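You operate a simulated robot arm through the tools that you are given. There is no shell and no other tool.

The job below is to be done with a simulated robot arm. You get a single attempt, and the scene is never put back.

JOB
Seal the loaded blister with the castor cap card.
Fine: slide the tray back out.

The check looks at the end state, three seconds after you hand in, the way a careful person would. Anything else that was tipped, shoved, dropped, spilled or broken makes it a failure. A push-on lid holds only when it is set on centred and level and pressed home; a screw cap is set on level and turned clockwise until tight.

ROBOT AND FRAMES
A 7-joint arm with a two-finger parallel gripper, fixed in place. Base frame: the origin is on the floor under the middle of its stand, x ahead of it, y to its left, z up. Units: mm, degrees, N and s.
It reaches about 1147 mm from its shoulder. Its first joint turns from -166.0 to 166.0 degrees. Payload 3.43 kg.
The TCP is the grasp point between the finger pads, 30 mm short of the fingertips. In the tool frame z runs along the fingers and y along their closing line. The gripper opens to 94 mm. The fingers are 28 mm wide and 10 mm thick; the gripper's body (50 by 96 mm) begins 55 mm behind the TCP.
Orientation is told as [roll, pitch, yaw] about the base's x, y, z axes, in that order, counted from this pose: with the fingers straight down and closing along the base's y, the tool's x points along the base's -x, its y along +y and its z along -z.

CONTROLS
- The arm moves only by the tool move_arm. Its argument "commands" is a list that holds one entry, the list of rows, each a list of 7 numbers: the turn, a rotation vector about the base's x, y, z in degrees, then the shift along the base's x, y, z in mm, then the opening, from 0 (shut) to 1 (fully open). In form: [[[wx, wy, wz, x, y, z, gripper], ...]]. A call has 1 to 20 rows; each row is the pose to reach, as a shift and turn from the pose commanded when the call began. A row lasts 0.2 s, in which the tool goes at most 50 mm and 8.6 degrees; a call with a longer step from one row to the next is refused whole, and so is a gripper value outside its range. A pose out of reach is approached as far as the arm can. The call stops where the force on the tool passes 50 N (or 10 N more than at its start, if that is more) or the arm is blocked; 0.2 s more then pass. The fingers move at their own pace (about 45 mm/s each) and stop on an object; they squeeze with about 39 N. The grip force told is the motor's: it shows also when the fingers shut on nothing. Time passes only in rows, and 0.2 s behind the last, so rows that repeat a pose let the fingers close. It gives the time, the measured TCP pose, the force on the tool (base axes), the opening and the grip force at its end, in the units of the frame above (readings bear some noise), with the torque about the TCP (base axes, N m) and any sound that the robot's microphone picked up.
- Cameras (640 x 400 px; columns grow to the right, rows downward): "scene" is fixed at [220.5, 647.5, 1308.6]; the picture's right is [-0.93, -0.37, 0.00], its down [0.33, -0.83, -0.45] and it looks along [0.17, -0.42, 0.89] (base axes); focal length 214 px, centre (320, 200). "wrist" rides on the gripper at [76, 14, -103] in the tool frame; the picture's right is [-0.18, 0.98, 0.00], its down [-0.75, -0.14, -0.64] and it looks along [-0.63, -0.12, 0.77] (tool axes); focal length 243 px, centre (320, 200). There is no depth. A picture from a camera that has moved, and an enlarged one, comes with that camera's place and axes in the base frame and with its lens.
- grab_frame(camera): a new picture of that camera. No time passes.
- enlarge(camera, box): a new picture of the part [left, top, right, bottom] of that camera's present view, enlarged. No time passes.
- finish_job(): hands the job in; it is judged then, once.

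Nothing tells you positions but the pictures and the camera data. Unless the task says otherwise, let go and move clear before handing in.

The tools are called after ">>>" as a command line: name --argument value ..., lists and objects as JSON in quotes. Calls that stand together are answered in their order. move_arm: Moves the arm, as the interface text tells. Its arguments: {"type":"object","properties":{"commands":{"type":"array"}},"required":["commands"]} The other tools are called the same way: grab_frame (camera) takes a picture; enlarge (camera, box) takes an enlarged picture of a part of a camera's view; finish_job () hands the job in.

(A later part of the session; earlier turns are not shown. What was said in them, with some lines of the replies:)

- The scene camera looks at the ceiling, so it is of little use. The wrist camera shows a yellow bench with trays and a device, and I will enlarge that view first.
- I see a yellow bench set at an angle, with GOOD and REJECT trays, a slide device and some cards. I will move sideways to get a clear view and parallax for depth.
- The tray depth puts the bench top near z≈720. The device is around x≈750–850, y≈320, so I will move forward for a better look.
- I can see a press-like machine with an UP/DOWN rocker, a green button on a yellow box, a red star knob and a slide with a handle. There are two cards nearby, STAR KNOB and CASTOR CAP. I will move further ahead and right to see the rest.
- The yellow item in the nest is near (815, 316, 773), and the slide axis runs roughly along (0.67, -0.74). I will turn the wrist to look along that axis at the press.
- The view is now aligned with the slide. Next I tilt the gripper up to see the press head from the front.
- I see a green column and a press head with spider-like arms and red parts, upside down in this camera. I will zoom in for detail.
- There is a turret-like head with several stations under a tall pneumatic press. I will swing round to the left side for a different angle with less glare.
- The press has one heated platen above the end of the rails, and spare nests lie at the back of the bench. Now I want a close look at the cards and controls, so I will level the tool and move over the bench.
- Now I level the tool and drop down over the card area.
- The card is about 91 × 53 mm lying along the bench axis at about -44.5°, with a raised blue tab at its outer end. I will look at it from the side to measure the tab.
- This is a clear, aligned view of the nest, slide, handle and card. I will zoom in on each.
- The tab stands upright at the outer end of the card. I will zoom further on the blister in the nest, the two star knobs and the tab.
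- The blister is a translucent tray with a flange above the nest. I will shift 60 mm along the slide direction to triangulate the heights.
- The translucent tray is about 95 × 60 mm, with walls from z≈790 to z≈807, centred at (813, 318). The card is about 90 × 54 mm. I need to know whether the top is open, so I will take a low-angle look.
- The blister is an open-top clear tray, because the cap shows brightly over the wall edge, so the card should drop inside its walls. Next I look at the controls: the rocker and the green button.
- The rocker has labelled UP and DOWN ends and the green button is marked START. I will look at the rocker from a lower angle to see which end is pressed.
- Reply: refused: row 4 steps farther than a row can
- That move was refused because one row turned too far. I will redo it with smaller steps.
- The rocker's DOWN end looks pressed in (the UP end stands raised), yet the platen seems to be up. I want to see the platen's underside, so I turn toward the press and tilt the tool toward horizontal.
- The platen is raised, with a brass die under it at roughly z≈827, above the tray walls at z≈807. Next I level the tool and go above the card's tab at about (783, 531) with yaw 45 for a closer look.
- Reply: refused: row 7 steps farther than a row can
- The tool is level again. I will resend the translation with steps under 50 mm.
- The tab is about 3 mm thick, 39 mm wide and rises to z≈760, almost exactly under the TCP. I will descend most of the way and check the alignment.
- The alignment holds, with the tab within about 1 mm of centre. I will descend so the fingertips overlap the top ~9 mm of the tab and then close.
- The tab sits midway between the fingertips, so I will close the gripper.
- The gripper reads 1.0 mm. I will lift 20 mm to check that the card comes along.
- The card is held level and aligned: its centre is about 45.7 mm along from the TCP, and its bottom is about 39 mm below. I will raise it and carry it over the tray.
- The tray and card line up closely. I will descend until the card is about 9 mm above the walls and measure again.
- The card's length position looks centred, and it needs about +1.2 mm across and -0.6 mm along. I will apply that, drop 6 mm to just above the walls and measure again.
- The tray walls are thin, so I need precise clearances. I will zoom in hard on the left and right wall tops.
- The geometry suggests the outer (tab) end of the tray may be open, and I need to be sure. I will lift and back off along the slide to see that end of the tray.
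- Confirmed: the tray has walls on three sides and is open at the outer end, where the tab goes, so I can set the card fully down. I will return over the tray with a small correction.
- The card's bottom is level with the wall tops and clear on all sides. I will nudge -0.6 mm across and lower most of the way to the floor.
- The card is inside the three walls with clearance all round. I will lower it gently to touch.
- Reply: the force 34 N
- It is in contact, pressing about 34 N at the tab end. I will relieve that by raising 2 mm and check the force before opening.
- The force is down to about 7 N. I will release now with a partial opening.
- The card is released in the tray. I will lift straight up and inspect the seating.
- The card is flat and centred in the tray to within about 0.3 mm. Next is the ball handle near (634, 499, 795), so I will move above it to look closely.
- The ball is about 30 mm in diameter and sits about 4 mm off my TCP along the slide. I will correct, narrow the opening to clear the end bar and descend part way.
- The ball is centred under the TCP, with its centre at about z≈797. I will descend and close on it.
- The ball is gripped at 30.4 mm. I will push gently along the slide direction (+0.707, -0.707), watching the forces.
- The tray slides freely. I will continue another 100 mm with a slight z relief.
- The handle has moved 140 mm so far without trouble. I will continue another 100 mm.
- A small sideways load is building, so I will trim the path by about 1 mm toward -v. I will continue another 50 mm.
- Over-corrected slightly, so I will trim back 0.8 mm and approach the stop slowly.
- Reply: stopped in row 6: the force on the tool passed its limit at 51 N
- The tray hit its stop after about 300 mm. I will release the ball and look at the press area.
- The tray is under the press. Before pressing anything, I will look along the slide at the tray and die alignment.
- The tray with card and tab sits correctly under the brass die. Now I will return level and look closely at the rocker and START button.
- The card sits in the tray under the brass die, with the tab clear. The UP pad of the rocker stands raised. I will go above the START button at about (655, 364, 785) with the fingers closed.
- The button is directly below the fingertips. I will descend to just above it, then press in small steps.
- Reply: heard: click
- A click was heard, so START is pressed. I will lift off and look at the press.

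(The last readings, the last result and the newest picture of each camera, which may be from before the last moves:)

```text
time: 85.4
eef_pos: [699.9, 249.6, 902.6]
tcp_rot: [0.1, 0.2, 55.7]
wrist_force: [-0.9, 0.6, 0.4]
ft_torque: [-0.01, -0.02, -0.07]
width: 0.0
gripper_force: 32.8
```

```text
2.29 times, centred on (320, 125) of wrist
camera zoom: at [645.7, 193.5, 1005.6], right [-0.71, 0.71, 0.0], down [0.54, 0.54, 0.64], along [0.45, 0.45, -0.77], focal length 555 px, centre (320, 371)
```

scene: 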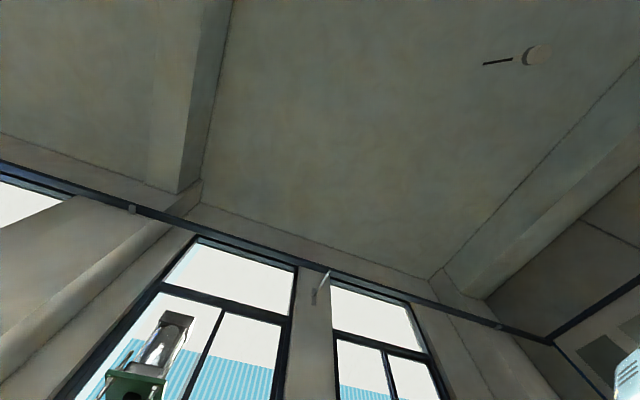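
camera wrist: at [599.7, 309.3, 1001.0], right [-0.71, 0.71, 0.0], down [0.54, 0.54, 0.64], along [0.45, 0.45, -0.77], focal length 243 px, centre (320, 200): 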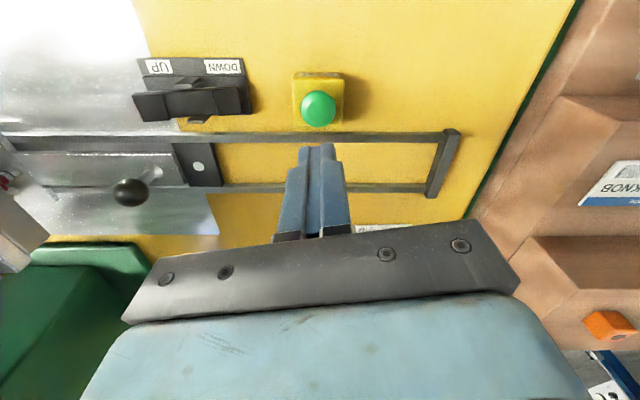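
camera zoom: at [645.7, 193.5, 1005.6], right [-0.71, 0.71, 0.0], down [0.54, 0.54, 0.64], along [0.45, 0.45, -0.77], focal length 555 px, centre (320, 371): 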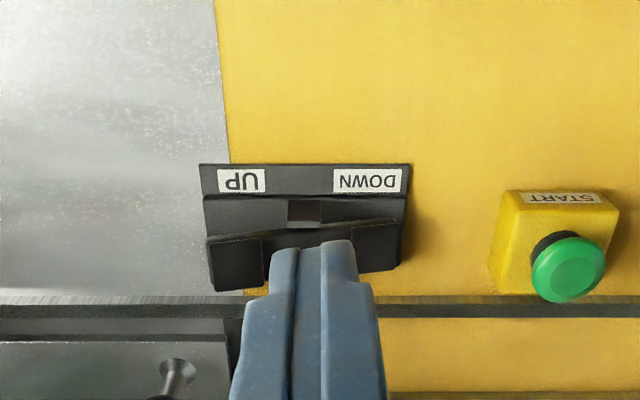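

START brought the platen down, and the die is now in the tray pressing the card. I will wait and listen for a signal or an automatic lift.

>>> move_arm --commands '[[[0, 0, 0, 0, 0, 0, 0], [0, 0, 0, 0, 0, 0, 0], [0, 0, 0, 0, 0, 0, 0], [0, 0, 0, 0, 0, 0, 0]]]'

>>> enlarge --camera "wrist" --box '[0, 150, 160, 270]'

```text
time: 86.4
eef_pos: [699.8, 249.6, 902.0]
tcp_rot: [0.2, 0.1, 55.6]
wrist_force: [0.8, 0.8, 1.0]
ft_torque: [-0.06, 0.01, 0.0]
width: 0.2
gripper_force: 33.1
```

```text
3.33 times, centred on (80, 210) of wrist
camera zoom: at [645.7, 193.6, 1005.6], right [-0.71, 0.71, 0.0], down [0.54, 0.54, 0.64], along [0.45, 0.45, -0.77], focal length 809 px, centre (1120, 167)
```

zoom: 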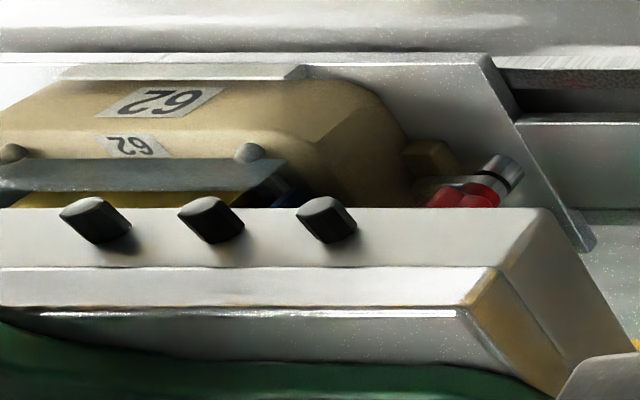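

The platen is holding down. While it dwells, I will move above the UP pad of the rocker at about (759, 254, 783).

>>> move_arm --commands '[[[0, 0, 0, 30, 2, 0, 0], [0, 0, 0, 59, 4, -20, 0], [0, 0, 0, 59, 4, -50, 0], [0, 0, 0, 59, 4, -50, 0]]]'

>>> grab_frame --camera "wrist"

>>> enlarge --camera "wrist" --box '[240, 80, 420, 200]'

```text
time: 87.4
eef_pos: [759.0, 254.5, 852.0]
tcp_rot: [0.2, 0.1, 55.8]
wrist_force: [-0.1, -0.1, 0.1]
ft_torque: [-0.03, 0.01, -0.02]
width: 0.1
gripper_force: 33.1
```

```text
taken
camera wrist: at [704.6, 197.7, 955.4], right [-0.71, 0.71, 0.0], down [0.54, 0.54, 0.64], along [0.45, 0.45, -0.77], focal length 243 px, centre (320, 200)
```

wrist: 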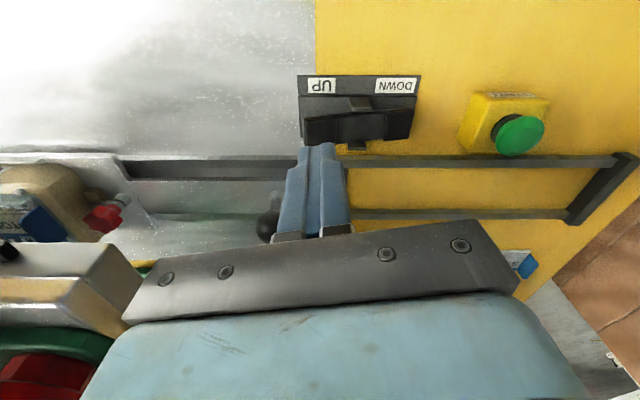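

```text
3.33 times, centred on (330, 140) of wrist
camera zoom: at [704.6, 197.7, 955.4], right [-0.71, 0.71, 0.0], down [0.54, 0.54, 0.64], along [0.45, 0.45, -0.77], focal length 809 px, centre (287, 400)
```

zoom: 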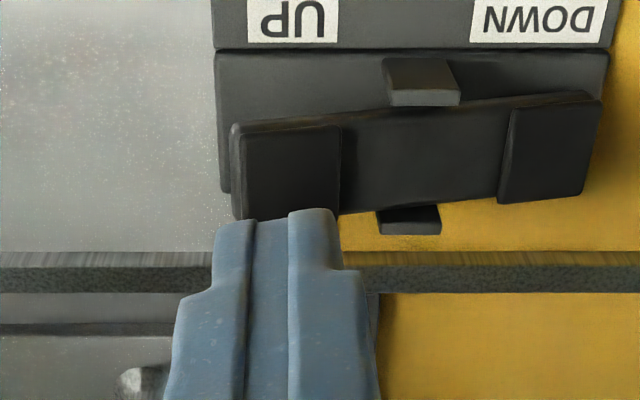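

>>> enlarge --camera "wrist" --box '[0, 140, 160, 260]'

```text
3.33 times, centred on (80, 200) of wrist
camera zoom: at [704.6, 197.7, 955.4], right [-0.71, 0.71, 0.0], down [0.54, 0.54, 0.64], along [0.45, 0.45, -0.77], focal length 809 px, centre (1120, 200)
```

zoom: 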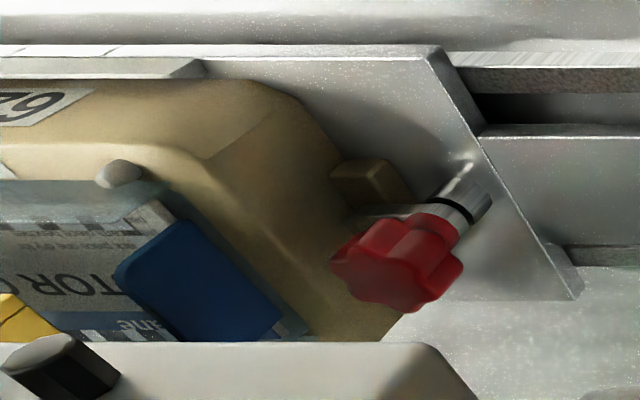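

The platen appears to have lifted again by itself after about 4 s. I will check from the same viewpoint as before.

>>> move_arm --commands '[[[0, 0, 0, 0, 0, 30, 0], [0, 0, 0, -30, -2, 50, 0], [0, 0, 0, -59, -4, 50, 0], [0, 0, 0, -59, -4, 50, 0]]]'

>>> enlarge --camera "wrist" --box '[0, 150, 160, 270]'

>>> grab_frame --camera "wrist"

```text
time: 88.4
eef_pos: [699.0, 250.1, 900.7]
tcp_rot: [0.2, 0.1, 55.6]
wrist_force: [0.4, -0.3, -0.7]
ft_torque: [0.02, 0.01, -0.03]
width: 0.0
gripper_force: 32.4
```

```text
3.33 times, centred on (80, 210) of wrist
camera zoom: at [645.2, 193.0, 1005.3], right [-0.71, 0.71, 0.0], down [0.54, 0.54, 0.64], along [0.45, 0.45, -0.77], focal length 809 px, centre (1120, 167)
```

zoom: 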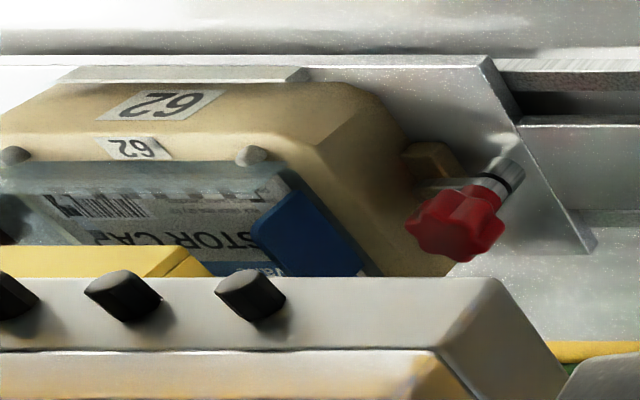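

```text
taken
camera wrist: at [645.2, 193.0, 1005.3], right [-0.71, 0.71, 0.0], down [0.54, 0.54, 0.64], along [0.45, 0.45, -0.77], focal length 243 px, centre (320, 200)
```

wrist: 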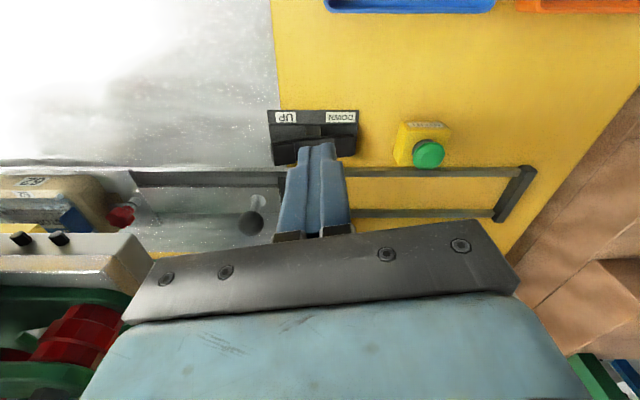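

A knurled seal imprint is now visible along the card edge and the platen is back up, so the cycle completed automatically. I will return to the ball handle near (850, 283) to slide the tray out.

>>> move_arm --commands '[[[0, 0, -4, 30, 7, 0, 0.2], [0, 0, -8, 60, 14, 0, 0.3], [0, 0, -10.7, 90, 21, 0, 0.4], [0, 0, -10.7, 120, 28, 0, 0.46], [0, 0, -10.7, 150, 33.6, -10, 0.46], [0, 0, -10.7, 150, 33.6, -22, 0.46], [0, 0, -10.7, 150, 33.6, -22, 0.46]]]'

>>> grab_frame --camera "wrist"

>>> enlarge --camera "wrist" --box '[220, 50, 420, 200]'

```text
time: 90.0
eef_pos: [850.4, 283.3, 879.5]
tcp_rot: [0.2, 0.0, 44.9]
wrist_force: [0.0, -0.3, -0.6]
ft_torque: [0.01, 0.0, -0.02]
width: 43.4
gripper_force: 0.1
```

```text
taken
camera wrist: at [787.5, 238.9, 982.8], right [-0.56, 0.83, 0.0], down [0.64, 0.43, 0.64], along [0.53, 0.36, -0.77], focal length 243 px, centre (320, 200)
```

wrist: 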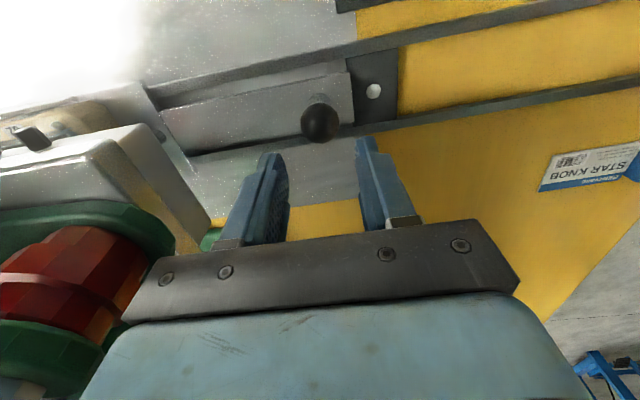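

```text
2.67 times, centred on (320, 125) of wrist
camera zoom: at [787.5, 238.9, 982.8], right [-0.56, 0.83, 0.0], down [0.64, 0.43, 0.64], along [0.53, 0.36, -0.77], focal length 647 px, centre (320, 400)
```

zoom: 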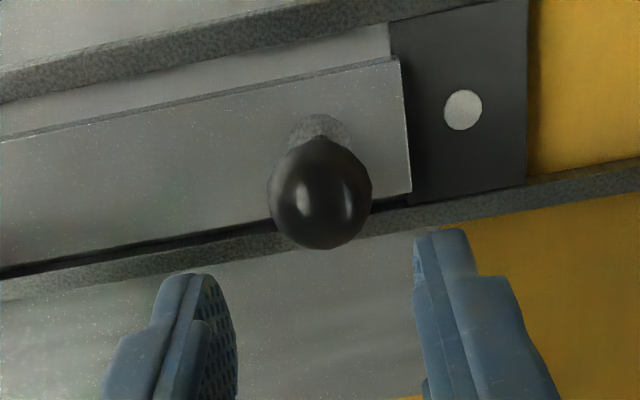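

The ball is again centred between the fingers. I will descend and grip it.

>>> move_arm --commands '[[[0, 0, 0, -0.5, -0.5, -25, 0.46], [0, 0, 0, -0.5, -0.5, -55, 0.46], [0, 0, 0, -0.5, -0.5, -80.5, 0.46], [0, 0, 0, -0.5, -0.5, -80.5, 0.46]]]'

>>> move_arm --commands '[[[0, 0, 0, 0, 0, 0, 0.3], [0, 0, 0, 0, 0, 0, 0.2], [0, 0, 0, 0, 0, 0, 0.1], [0, 0, 0, 0, 0, 0, 0.1], [0, 0, 0, 0, 0, 0, 0.1]]]'

>>> grab_frame --camera "wrist"

```text
time: 91.0
eef_pos: [848.8, 282.6, 798.3]
tcp_rot: [0.2, 0.0, 45.0]
wrist_force: [-1.5, -0.5, 0.3]
ft_torque: [0.02, -0.03, 0.02]
width: 43.4
gripper_force: 0.0
```

```text
time: 92.2
eef_pos: [849.6, 284.2, 799.1]
tcp_rot: [0.2, 0.2, 45.1]
wrist_force: [-11.7, 7.4, -2.9]
ft_torque: [0.07, -0.05, 0.04]
width: 30.4
gripper_force: 45.5
```

```text
taken
camera wrist: at [786.1, 238.1, 902.9], right [-0.56, 0.83, 0.0], down [0.64, 0.43, 0.64], along [0.53, 0.36, -0.77], focal length 243 px, centre (320, 200)
```

wrist: 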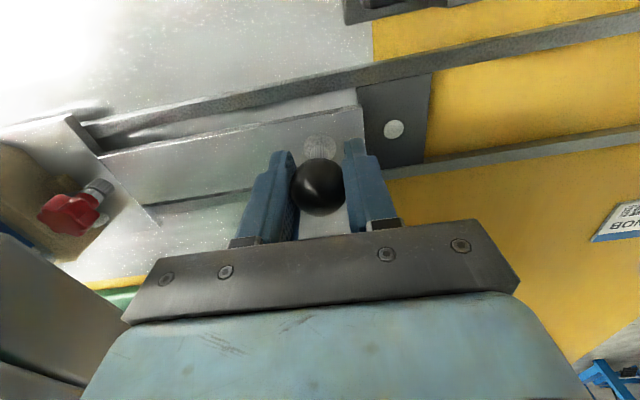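

Gripped at 30.4 mm. I will now pull the tray back out along (-0.707, +0.707), smoothly.

>>> move_arm --commands '[[[0, 0, 0, -1.0, 1.0, 0, 0.1], [0, 0, 0, -2.8, 2.8, 0, 0.1], [0, 0, 0, -6.0, 6.0, 0, 0.1], [0, 0, 0, -10.0, 10.0, 0, 0.1], [0, 0, 0, -14.1, 14.1, 0, 0.1], [0, 0, 0, -18.4, 18.4, 0, 0.1], [0, 0, 0, -22.6, 22.6, 0, 0.1], [0, 0, 0, -26.9, 26.9, 0, 0.1], [0, 0, 0, -31.1, 31.1, 0, 0.1], [0, 0, 0, -35.4, 35.4, 0, 0.1], [0, 0, 0, -39.6, 39.6, 0, 0.1], [0, 0, 0, -43.8, 43.8, 0, 0.1], [0, 0, 0, -48.1, 48.1, 0, 0.1], [0, 0, 0, -52.3, 52.3, 0, 0.1], [0, 0, 0, -56.6, 56.6, 0, 0.1], [0, 0, 0, -60.8, 60.8, 0, 0.1], [0, 0, 0, -65.1, 65.1, 0, 0.1], [0, 0, 0, -68.6, 68.6, 0, 0.1], [0, 0, 0, -70.7, 70.7, 0, 0.1], [0, 0, 0, -70.7, 70.7, 0, 0.1]]]'

>>> grab_frame --camera "wrist"

```text
time: 96.4
eef_pos: [779.4, 353.8, 799.8]
tcp_rot: [0.3, 0.1, 45.0]
wrist_force: [0.4, 0.3, -1.9]
ft_torque: [0.08, -0.11, 0.04]
width: 30.6
gripper_force: 44.5
```

```text
taken
camera wrist: at [715.6, 308.6, 902.9], right [-0.56, 0.83, 0.0], down [0.64, 0.43, 0.64], along [0.53, 0.36, -0.77], focal length 243 px, centre (320, 200)
```

wrist: 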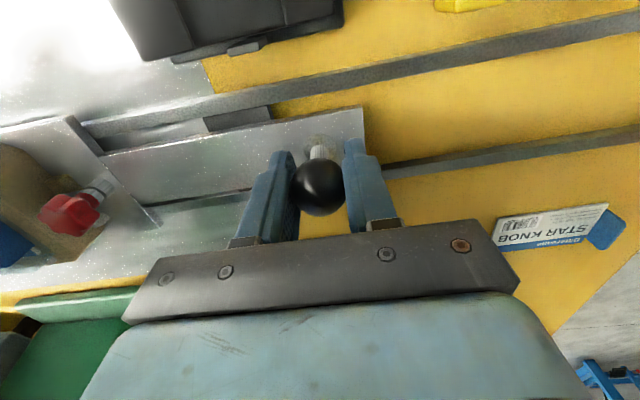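

The tray is coming out with low forces. I will pull another 100 mm.

>>> move_arm --commands '[[[0, 0, 0, -1.0, 1.0, 0, 0.1], [0, 0, 0, -2.8, 2.8, 0, 0.1], [0, 0, 0, -6.0, 6.0, 0, 0.1], [0, 0, 0, -10.0, 10.0, 0, 0.1], [0, 0, 0, -14.1, 14.1, 0, 0.1], [0, 0, 0, -18.4, 18.4, 0, 0.1], [0, 0, 0, -22.6, 22.6, 0, 0.1], [0, 0, 0, -26.9, 26.9, 0, 0.1], [0, 0, 0, -31.1, 31.1, 0, 0.1], [0, 0, 0, -35.4, 35.4, 0, 0.1], [0, 0, 0, -39.6, 39.6, 0, 0.1], [0, 0, 0, -43.8, 43.8, 0, 0.1], [0, 0, 0, -48.1, 48.1, 0, 0.1], [0, 0, 0, -52.3, 52.3, 0, 0.1], [0, 0, 0, -56.6, 56.6, 0, 0.1], [0, 0, 0, -60.8, 60.8, 0, 0.1], [0, 0, 0, -65.1, 65.1, 0, 0.1], [0, 0, 0, -68.6, 68.6, 0, 0.1], [0, 0, 0, -70.7, 70.7, 0, 0.1], [0, 0, 0, -70.7, 70.7, 0, 0.1]]]'

>>> grab_frame --camera "wrist"

```text
time: 100.6
eef_pos: [707.1, 423.6, 798.7]
tcp_rot: [0.3, 0.2, 44.8]
wrist_force: [-6.3, -5.7, -11.2]
ft_torque: [0.09, -0.15, -0.05]
width: 30.6
gripper_force: 45.2
```

```text
taken
camera wrist: at [644.9, 379.4, 903.0], right [-0.56, 0.83, 0.0], down [0.64, 0.43, 0.64], along [0.53, 0.36, -0.77], focal length 243 px, centre (320, 200)
```

wrist: 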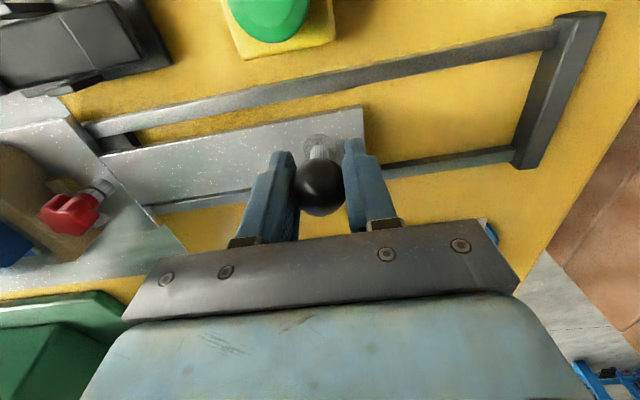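

I will trim slightly and pull the last ~97 mm to bring the tray back to its original place.

>>> move_arm --commands '[[[0, 0, 0, -1.2, 0.8, -0.3, 0.1], [0, 0, 0, -3.1, 2.5, -0.3, 0.1], [0, 0, 0, -6.3, 5.7, -0.3, 0.1], [0, 0, 0, -10.3, 9.7, -0.3, 0.1], [0, 0, 0, -14.4, 13.8, -0.3, 0.1], [0, 0, 0, -18.7, 18.1, -0.3, 0.1], [0, 0, 0, -22.9, 22.3, -0.3, 0.1], [0, 0, 0, -27.2, 26.6, -0.3, 0.1], [0, 0, 0, -31.4, 30.8, -0.3, 0.1], [0, 0, 0, -35.7, 35.1, -0.3, 0.1], [0, 0, 0, -39.9, 39.3, -0.3, 0.1], [0, 0, 0, -44.1, 43.5, -0.3, 0.1], [0, 0, 0, -48.4, 47.8, -0.3, 0.1], [0, 0, 0, -52.6, 52.0, -0.3, 0.1], [0, 0, 0, -56.9, 56.3, -0.3, 0.1], [0, 0, 0, -61.1, 60.5, -0.3, 0.1], [0, 0, 0, -64.5, 63.9, -0.3, 0.1], [0, 0, 0, -67.0, 66.4, -0.3, 0.1], [0, 0, 0, -68.9, 68.3, -0.3, 0.1], [0, 0, 0, -68.9, 68.3, -0.3, 0.1]]]'

>>> grab_frame --camera "wrist"

```text
time: 104.8
eef_pos: [640.5, 492.7, 799.7]
tcp_rot: [0.2, 0.1, 45.0]
wrist_force: [7.2, 10.4, -6.0]
ft_torque: [0.04, -0.04, -0.03]
width: 30.4
gripper_force: 45.1
```

```text
taken
camera wrist: at [576.0, 448.1, 903.0], right [-0.56, 0.83, 0.0], down [0.64, 0.43, 0.64], along [0.53, 0.36, -0.77], focal length 243 px, centre (320, 200)
```

wrist: 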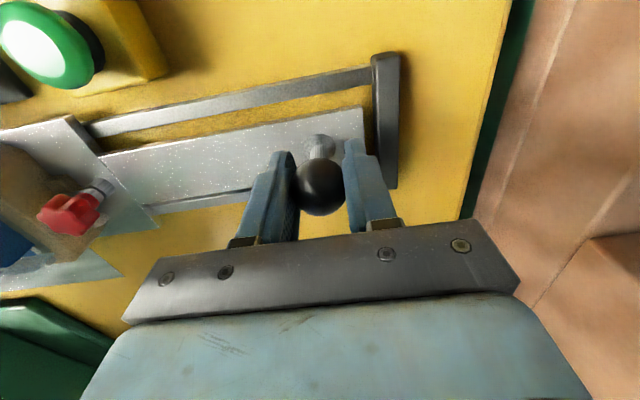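

About 3 mm short of the original place, so I will ease the rest of the way.

>>> move_arm --commands '[[[0, 0, 0, -0.4, 0.9, 0, 0.1], [0, 0, 0, -1.1, 1.6, 0, 0.1], [0, 0, 0, -1.8, 2.3, 0, 0.1], [0, 0, 0, -2.1, 2.6, 0, 0.1], [0, 0, 0, -2.1, 2.6, 0, 0.1]]]'

>>> grab_frame --camera "wrist"

```text
time: 106.0
eef_pos: [636.2, 494.8, 799.2]
tcp_rot: [0.3, 0.2, 44.9]
wrist_force: [5.2, 2.4, 1.1]
ft_torque: [-0.24, 0.13, -0.01]
width: 30.2
gripper_force: 44.8
```

```text
taken
camera wrist: at [574.0, 450.2, 903.1], right [-0.56, 0.83, 0.0], down [0.64, 0.43, 0.64], along [0.53, 0.36, -0.77], focal length 243 px, centre (320, 200)
```

wrist: 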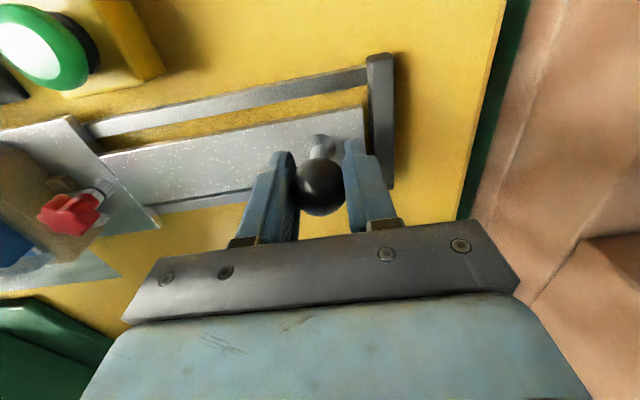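

The tray is back at its original position. I will release and lift clear.

>>> move_arm --commands '[[[0, 0, 0, 0, 0, 0, 0.2], [0, 0, 0, 0, 0, 0, 0.35], [0, 0, 0, 0, 0, 0, 0.46], [0, 0, 0, 0, 0, 0, 0.46], [0, 0, 0, 0, 0, 30, 0.46], [0, 0, 0, 0, 0, 70, 0.46], [0, 0, 0, 0, 0, 100, 0.46], [0, 0, 0, 0, 0, 100, 0.46]]]'

>>> move_arm --commands '[[[0, 0, 0, 30, -30, 0, 0.46], [0, 0, 0, 60, -60, 0, 0.46], [0, 0, 0, 90, -90, 0, 0.46], [0, 0, 0, 110, -110, 10, 0.46], [0, 0, 0, 110, -110, 10, 0.46]]]'

>>> grab_frame --camera "wrist"

>>> enlarge --camera "wrist" --box '[110, 40, 330, 170]'

```text
time: 107.8
eef_pos: [636.1, 496.1, 899.3]
tcp_rot: [0.2, 0.2, 45.0]
wrist_force: [-0.1, -0.2, 0.2]
ft_torque: [-0.02, -0.02, -0.02]
width: 43.2
gripper_force: 0.1
```

```text
time: 109.0
eef_pos: [748.6, 385.4, 909.4]
tcp_rot: [0.2, 0.1, 44.9]
wrist_force: [0.4, 0.2, -1.0]
ft_torque: [-0.02, -0.01, -0.01]
width: 43.5
gripper_force: 0.1
```

```text
taken
camera wrist: at [685.2, 339.5, 1013.5], right [-0.56, 0.83, 0.0], down [0.64, 0.43, 0.64], along [0.53, 0.36, -0.77], focal length 243 px, centre (320, 200)
```

wrist: 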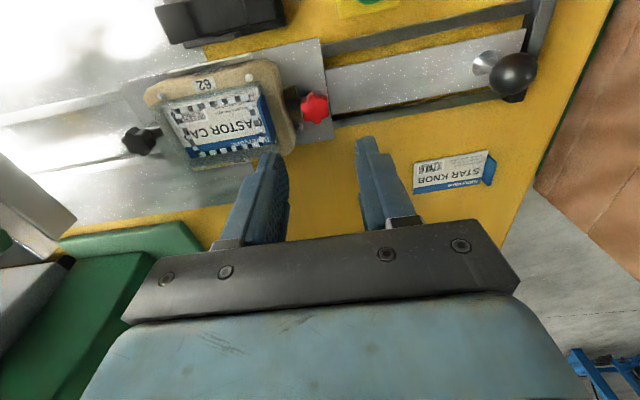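

```text
2.91 times, centred on (220, 105) of wrist
camera zoom: at [685.2, 339.5, 1013.5], right [-0.56, 0.83, 0.0], down [0.64, 0.43, 0.64], along [0.53, 0.36, -0.77], focal length 706 px, centre (611, 476)
```

zoom: 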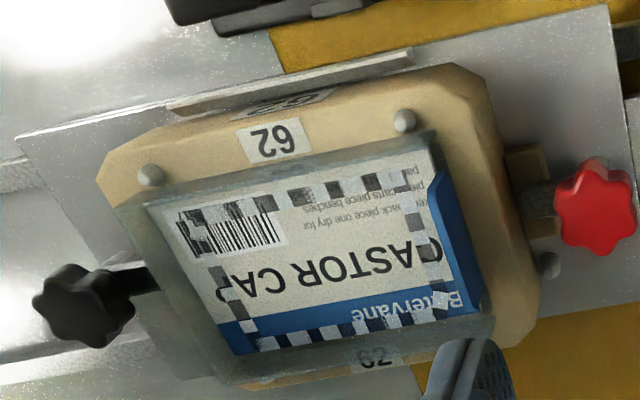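

The seal imprint now runs all round the card. I will inspect it in detail.

>>> enlarge --camera "wrist" --box '[155, 75, 285, 165]'

>>> enlarge --camera "wrist" --box '[400, 30, 560, 200]'

```text
4.44 times, centred on (220, 120) of wrist
camera zoom: at [685.2, 339.5, 1013.5], right [-0.56, 0.83, 0.0], down [0.64, 0.43, 0.64], along [0.53, 0.36, -0.77], focal length 1078 px, centre (764, 556)
```

zoom: 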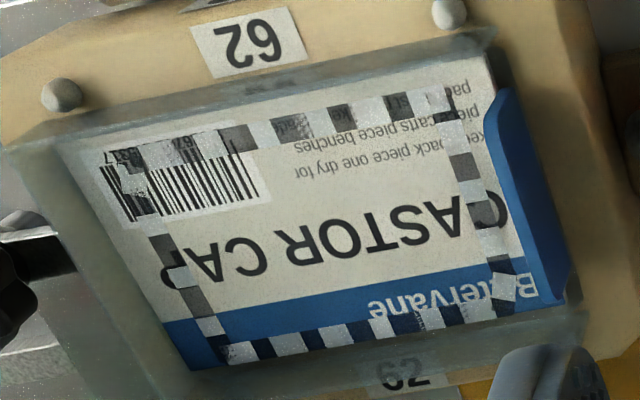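

```text
2.35 times, centred on (480, 115) of wrist
camera zoom: at [685.2, 339.5, 1013.5], right [-0.56, 0.83, 0.0], down [0.64, 0.43, 0.64], along [0.53, 0.36, -0.77], focal length 571 px, centre (-56, 400)
```

zoom: 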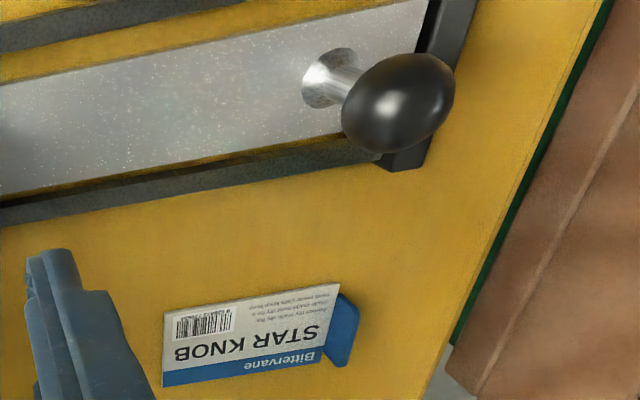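

>>> enlarge --camera "wrist" --box '[165, 130, 235, 165]'

>>> enlarge --camera "wrist" --box '[225, 110, 285, 150]'

>>> enlarge --camera "wrist" --box '[155, 85, 225, 130]'

>>> enlarge --camera "wrist" --box '[225, 75, 285, 115]'

```text
9.14 times, centred on (200, 148) of wrist
camera zoom: at [685.2, 339.5, 1013.5], right [-0.56, 0.83, 0.0], down [0.64, 0.43, 0.64], along [0.53, 0.36, -0.77], focal length 2218 px, centre (1417, 680)
```

zoom: 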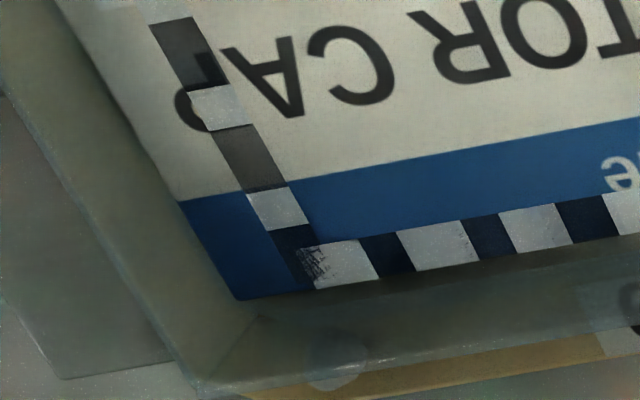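

```text
10.00 times, centred on (255, 130) of wrist
camera zoom: at [685.2, 339.5, 1013.5], right [-0.56, 0.83, 0.0], down [0.64, 0.43, 0.64], along [0.53, 0.36, -0.77], focal length 2426 px, centre (970, 900)
```

zoom: 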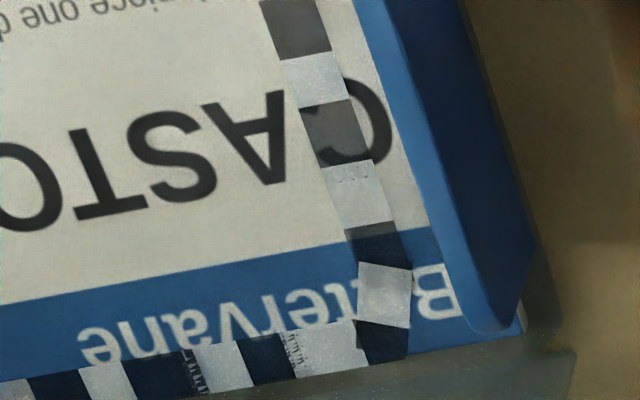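

```text
8.89 times, centred on (190, 108) of wrist
camera zoom: at [685.2, 339.5, 1013.5], right [-0.56, 0.83, 0.0], down [0.64, 0.43, 0.64], along [0.53, 0.36, -0.77], focal length 2157 px, centre (1476, 1022)
```

zoom: 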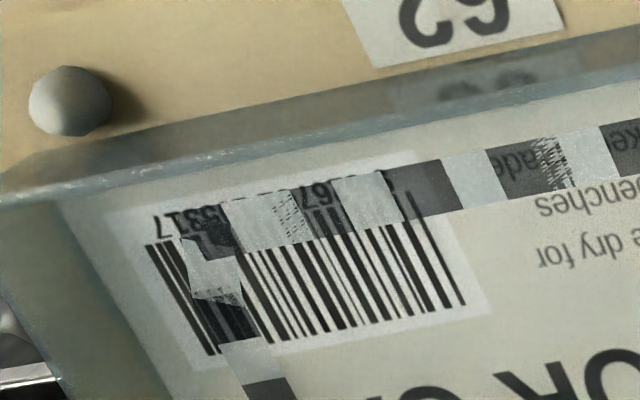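

```text
10.00 times, centred on (255, 95) of wrist
camera zoom: at [685.2, 339.5, 1013.5], right [-0.56, 0.83, 0.0], down [0.64, 0.43, 0.64], along [0.53, 0.36, -0.77], focal length 2426 px, centre (970, 1250)
```

zoom: 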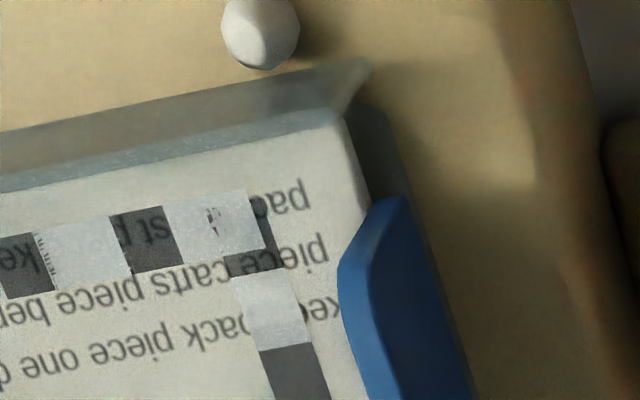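

The seal ring is printed fully round the card and the tray is back out. I will raise the arm clear and take an overview to confirm nothing else was disturbed.

>>> move_arm --commands '[[[0, 0, 0, -10, 0, 40, 0.46], [0, 0, 0, -30, 0, 80, 0.46], [0, 0, 0, -60, -10, 120, 0.46], [0, 0, 0, -100, -20, 150, 0.46], [0, 0, 0, -140, -30, 180, 0.46], [0, 0, 0, -140, -30, 180, 0.46]]]'

>>> grab_frame --camera "wrist"

>>> enlarge --camera "wrist" --box '[40, 60, 360, 240]'

```text
refused: row 3 steps farther than a row can; nothing moved
```

```text
taken
camera wrist: at [685.2, 339.5, 1013.5], right [-0.56, 0.83, 0.0], down [0.64, 0.43, 0.64], along [0.53, 0.36, -0.77], focal length 243 px, centre (320, 200)
```

wrist: 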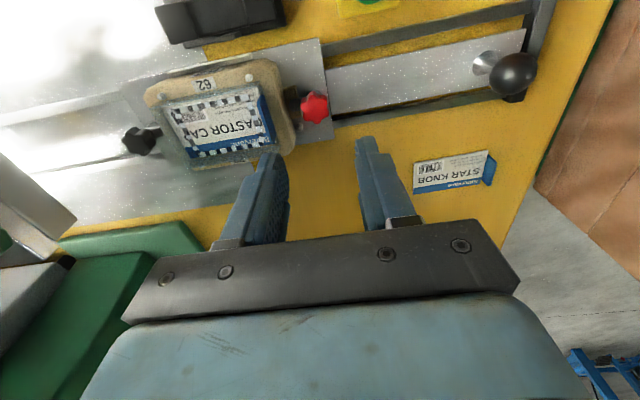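

```text
2.00 times, centred on (200, 150) of wrist
camera zoom: at [685.2, 339.5, 1013.5], right [-0.56, 0.83, 0.0], down [0.64, 0.43, 0.64], along [0.53, 0.36, -0.77], focal length 485 px, centre (560, 300)
```

zoom: 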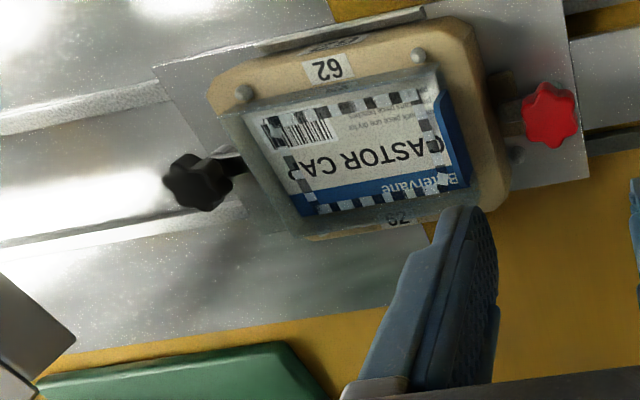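

That move had a step too long, so I will repeat it with smaller steps.

>>> move_arm --commands '[[[0, 0, 0, -5, 0, 40, 0.46], [0, 0, 0, -20, 0, 80, 0.46], [0, 0, 0, -45, -5, 115, 0.46], [0, 0, 0, -75, -10, 145, 0.46], [0, 0, 0, -110, -20, 170, 0.46], [0, 0, 0, -145, -30, 190, 0.46], [0, 0, 0, -145, -30, 190, 0.46]]]'

>>> grab_frame --camera "wrist"

>>> enlarge --camera "wrist" --box '[60, 60, 420, 240]'

>>> grab_frame --camera "scene"

```text
time: 110.6
eef_pos: [601.4, 355.9, 1100.7]
tcp_rot: [0.3, 0.1, 45.1]
wrist_force: [0.4, -0.3, 1.0]
ft_torque: [-0.01, 0.0, 0.04]
width: 43.2
gripper_force: 0.1
```

```text
taken
camera wrist: at [538.9, 310.1, 1203.5], right [-0.56, 0.83, 0.0], down [0.64, 0.43, 0.64], along [0.53, 0.36, -0.77], focal length 243 px, centre (320, 200)
```

wrist: 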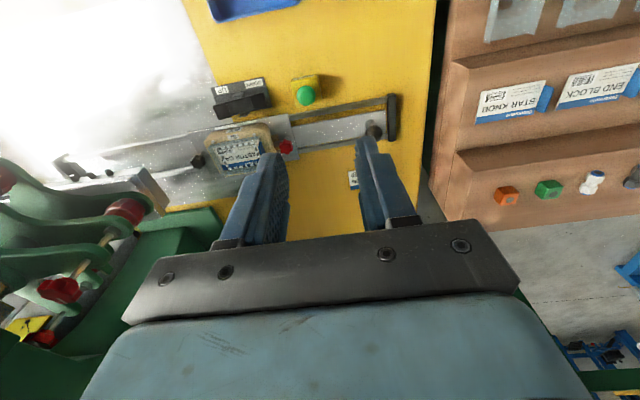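

```text
1.78 times, centred on (240, 150) of wrist
camera zoom: at [538.9, 310.1, 1203.5], right [-0.56, 0.83, 0.0], down [0.64, 0.43, 0.64], along [0.53, 0.36, -0.77], focal length 431 px, centre (462, 289)
```

zoom: 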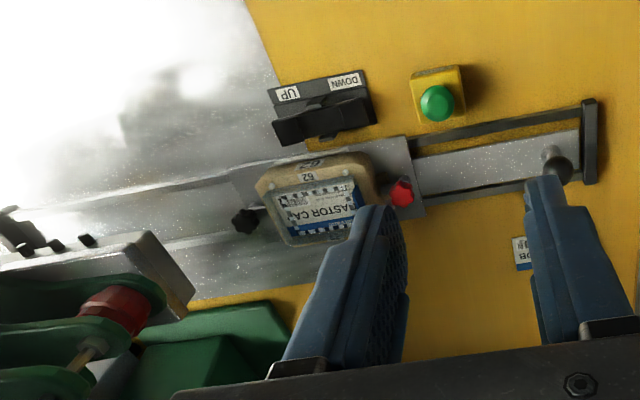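

```text
taken
```

scene: 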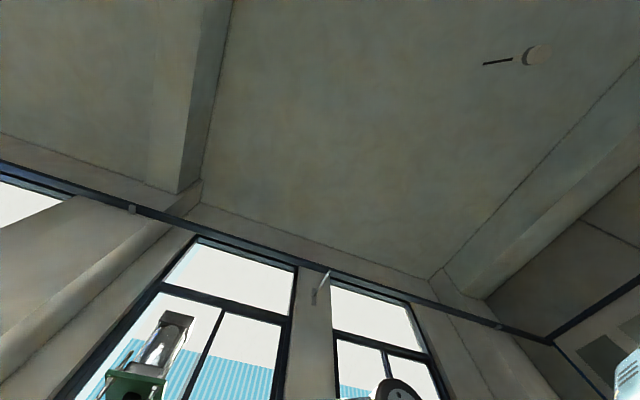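

The castor cap card is sealed in the tray with a full imprint ring, though the ring sits about 2 mm off-centre and comes up to the card's far edge. The platen is up, the tray is back at its outer position, the STAR KNOB card is untouched and the arm is clear, so I am handing in.

>>> finish_job

```text
The job is handed in.
```

The castor cap card is sealed onto the loaded blister, and the tray is slid back out to where it started. The job is handed in, and no result has come back yet.

- **Seal:** I set the card in the nest tray, slid it under the press and pressed START. The platen came down, held for about 4 seconds and lifted by itself, leaving a complete seal ring on the card.
- **Seal position:** the ring is not perfectly centred. It sits about 2 mm off across the card, right up to the far edge but still on the card, and about 2 mm off along its length.
- **Card position:** the card was centred when I set it down, but it shifted about 1 mm in the tray before it was sealed.
- **Rocker:** I did not touch the UP/DOWN rocker. It was already set to DOWN, and the cycle ran without it.
- **Everything else:** the STAR KNOB card looked undisturbed in the last close view. I let go of the handle and moved the arm clear before handing in.
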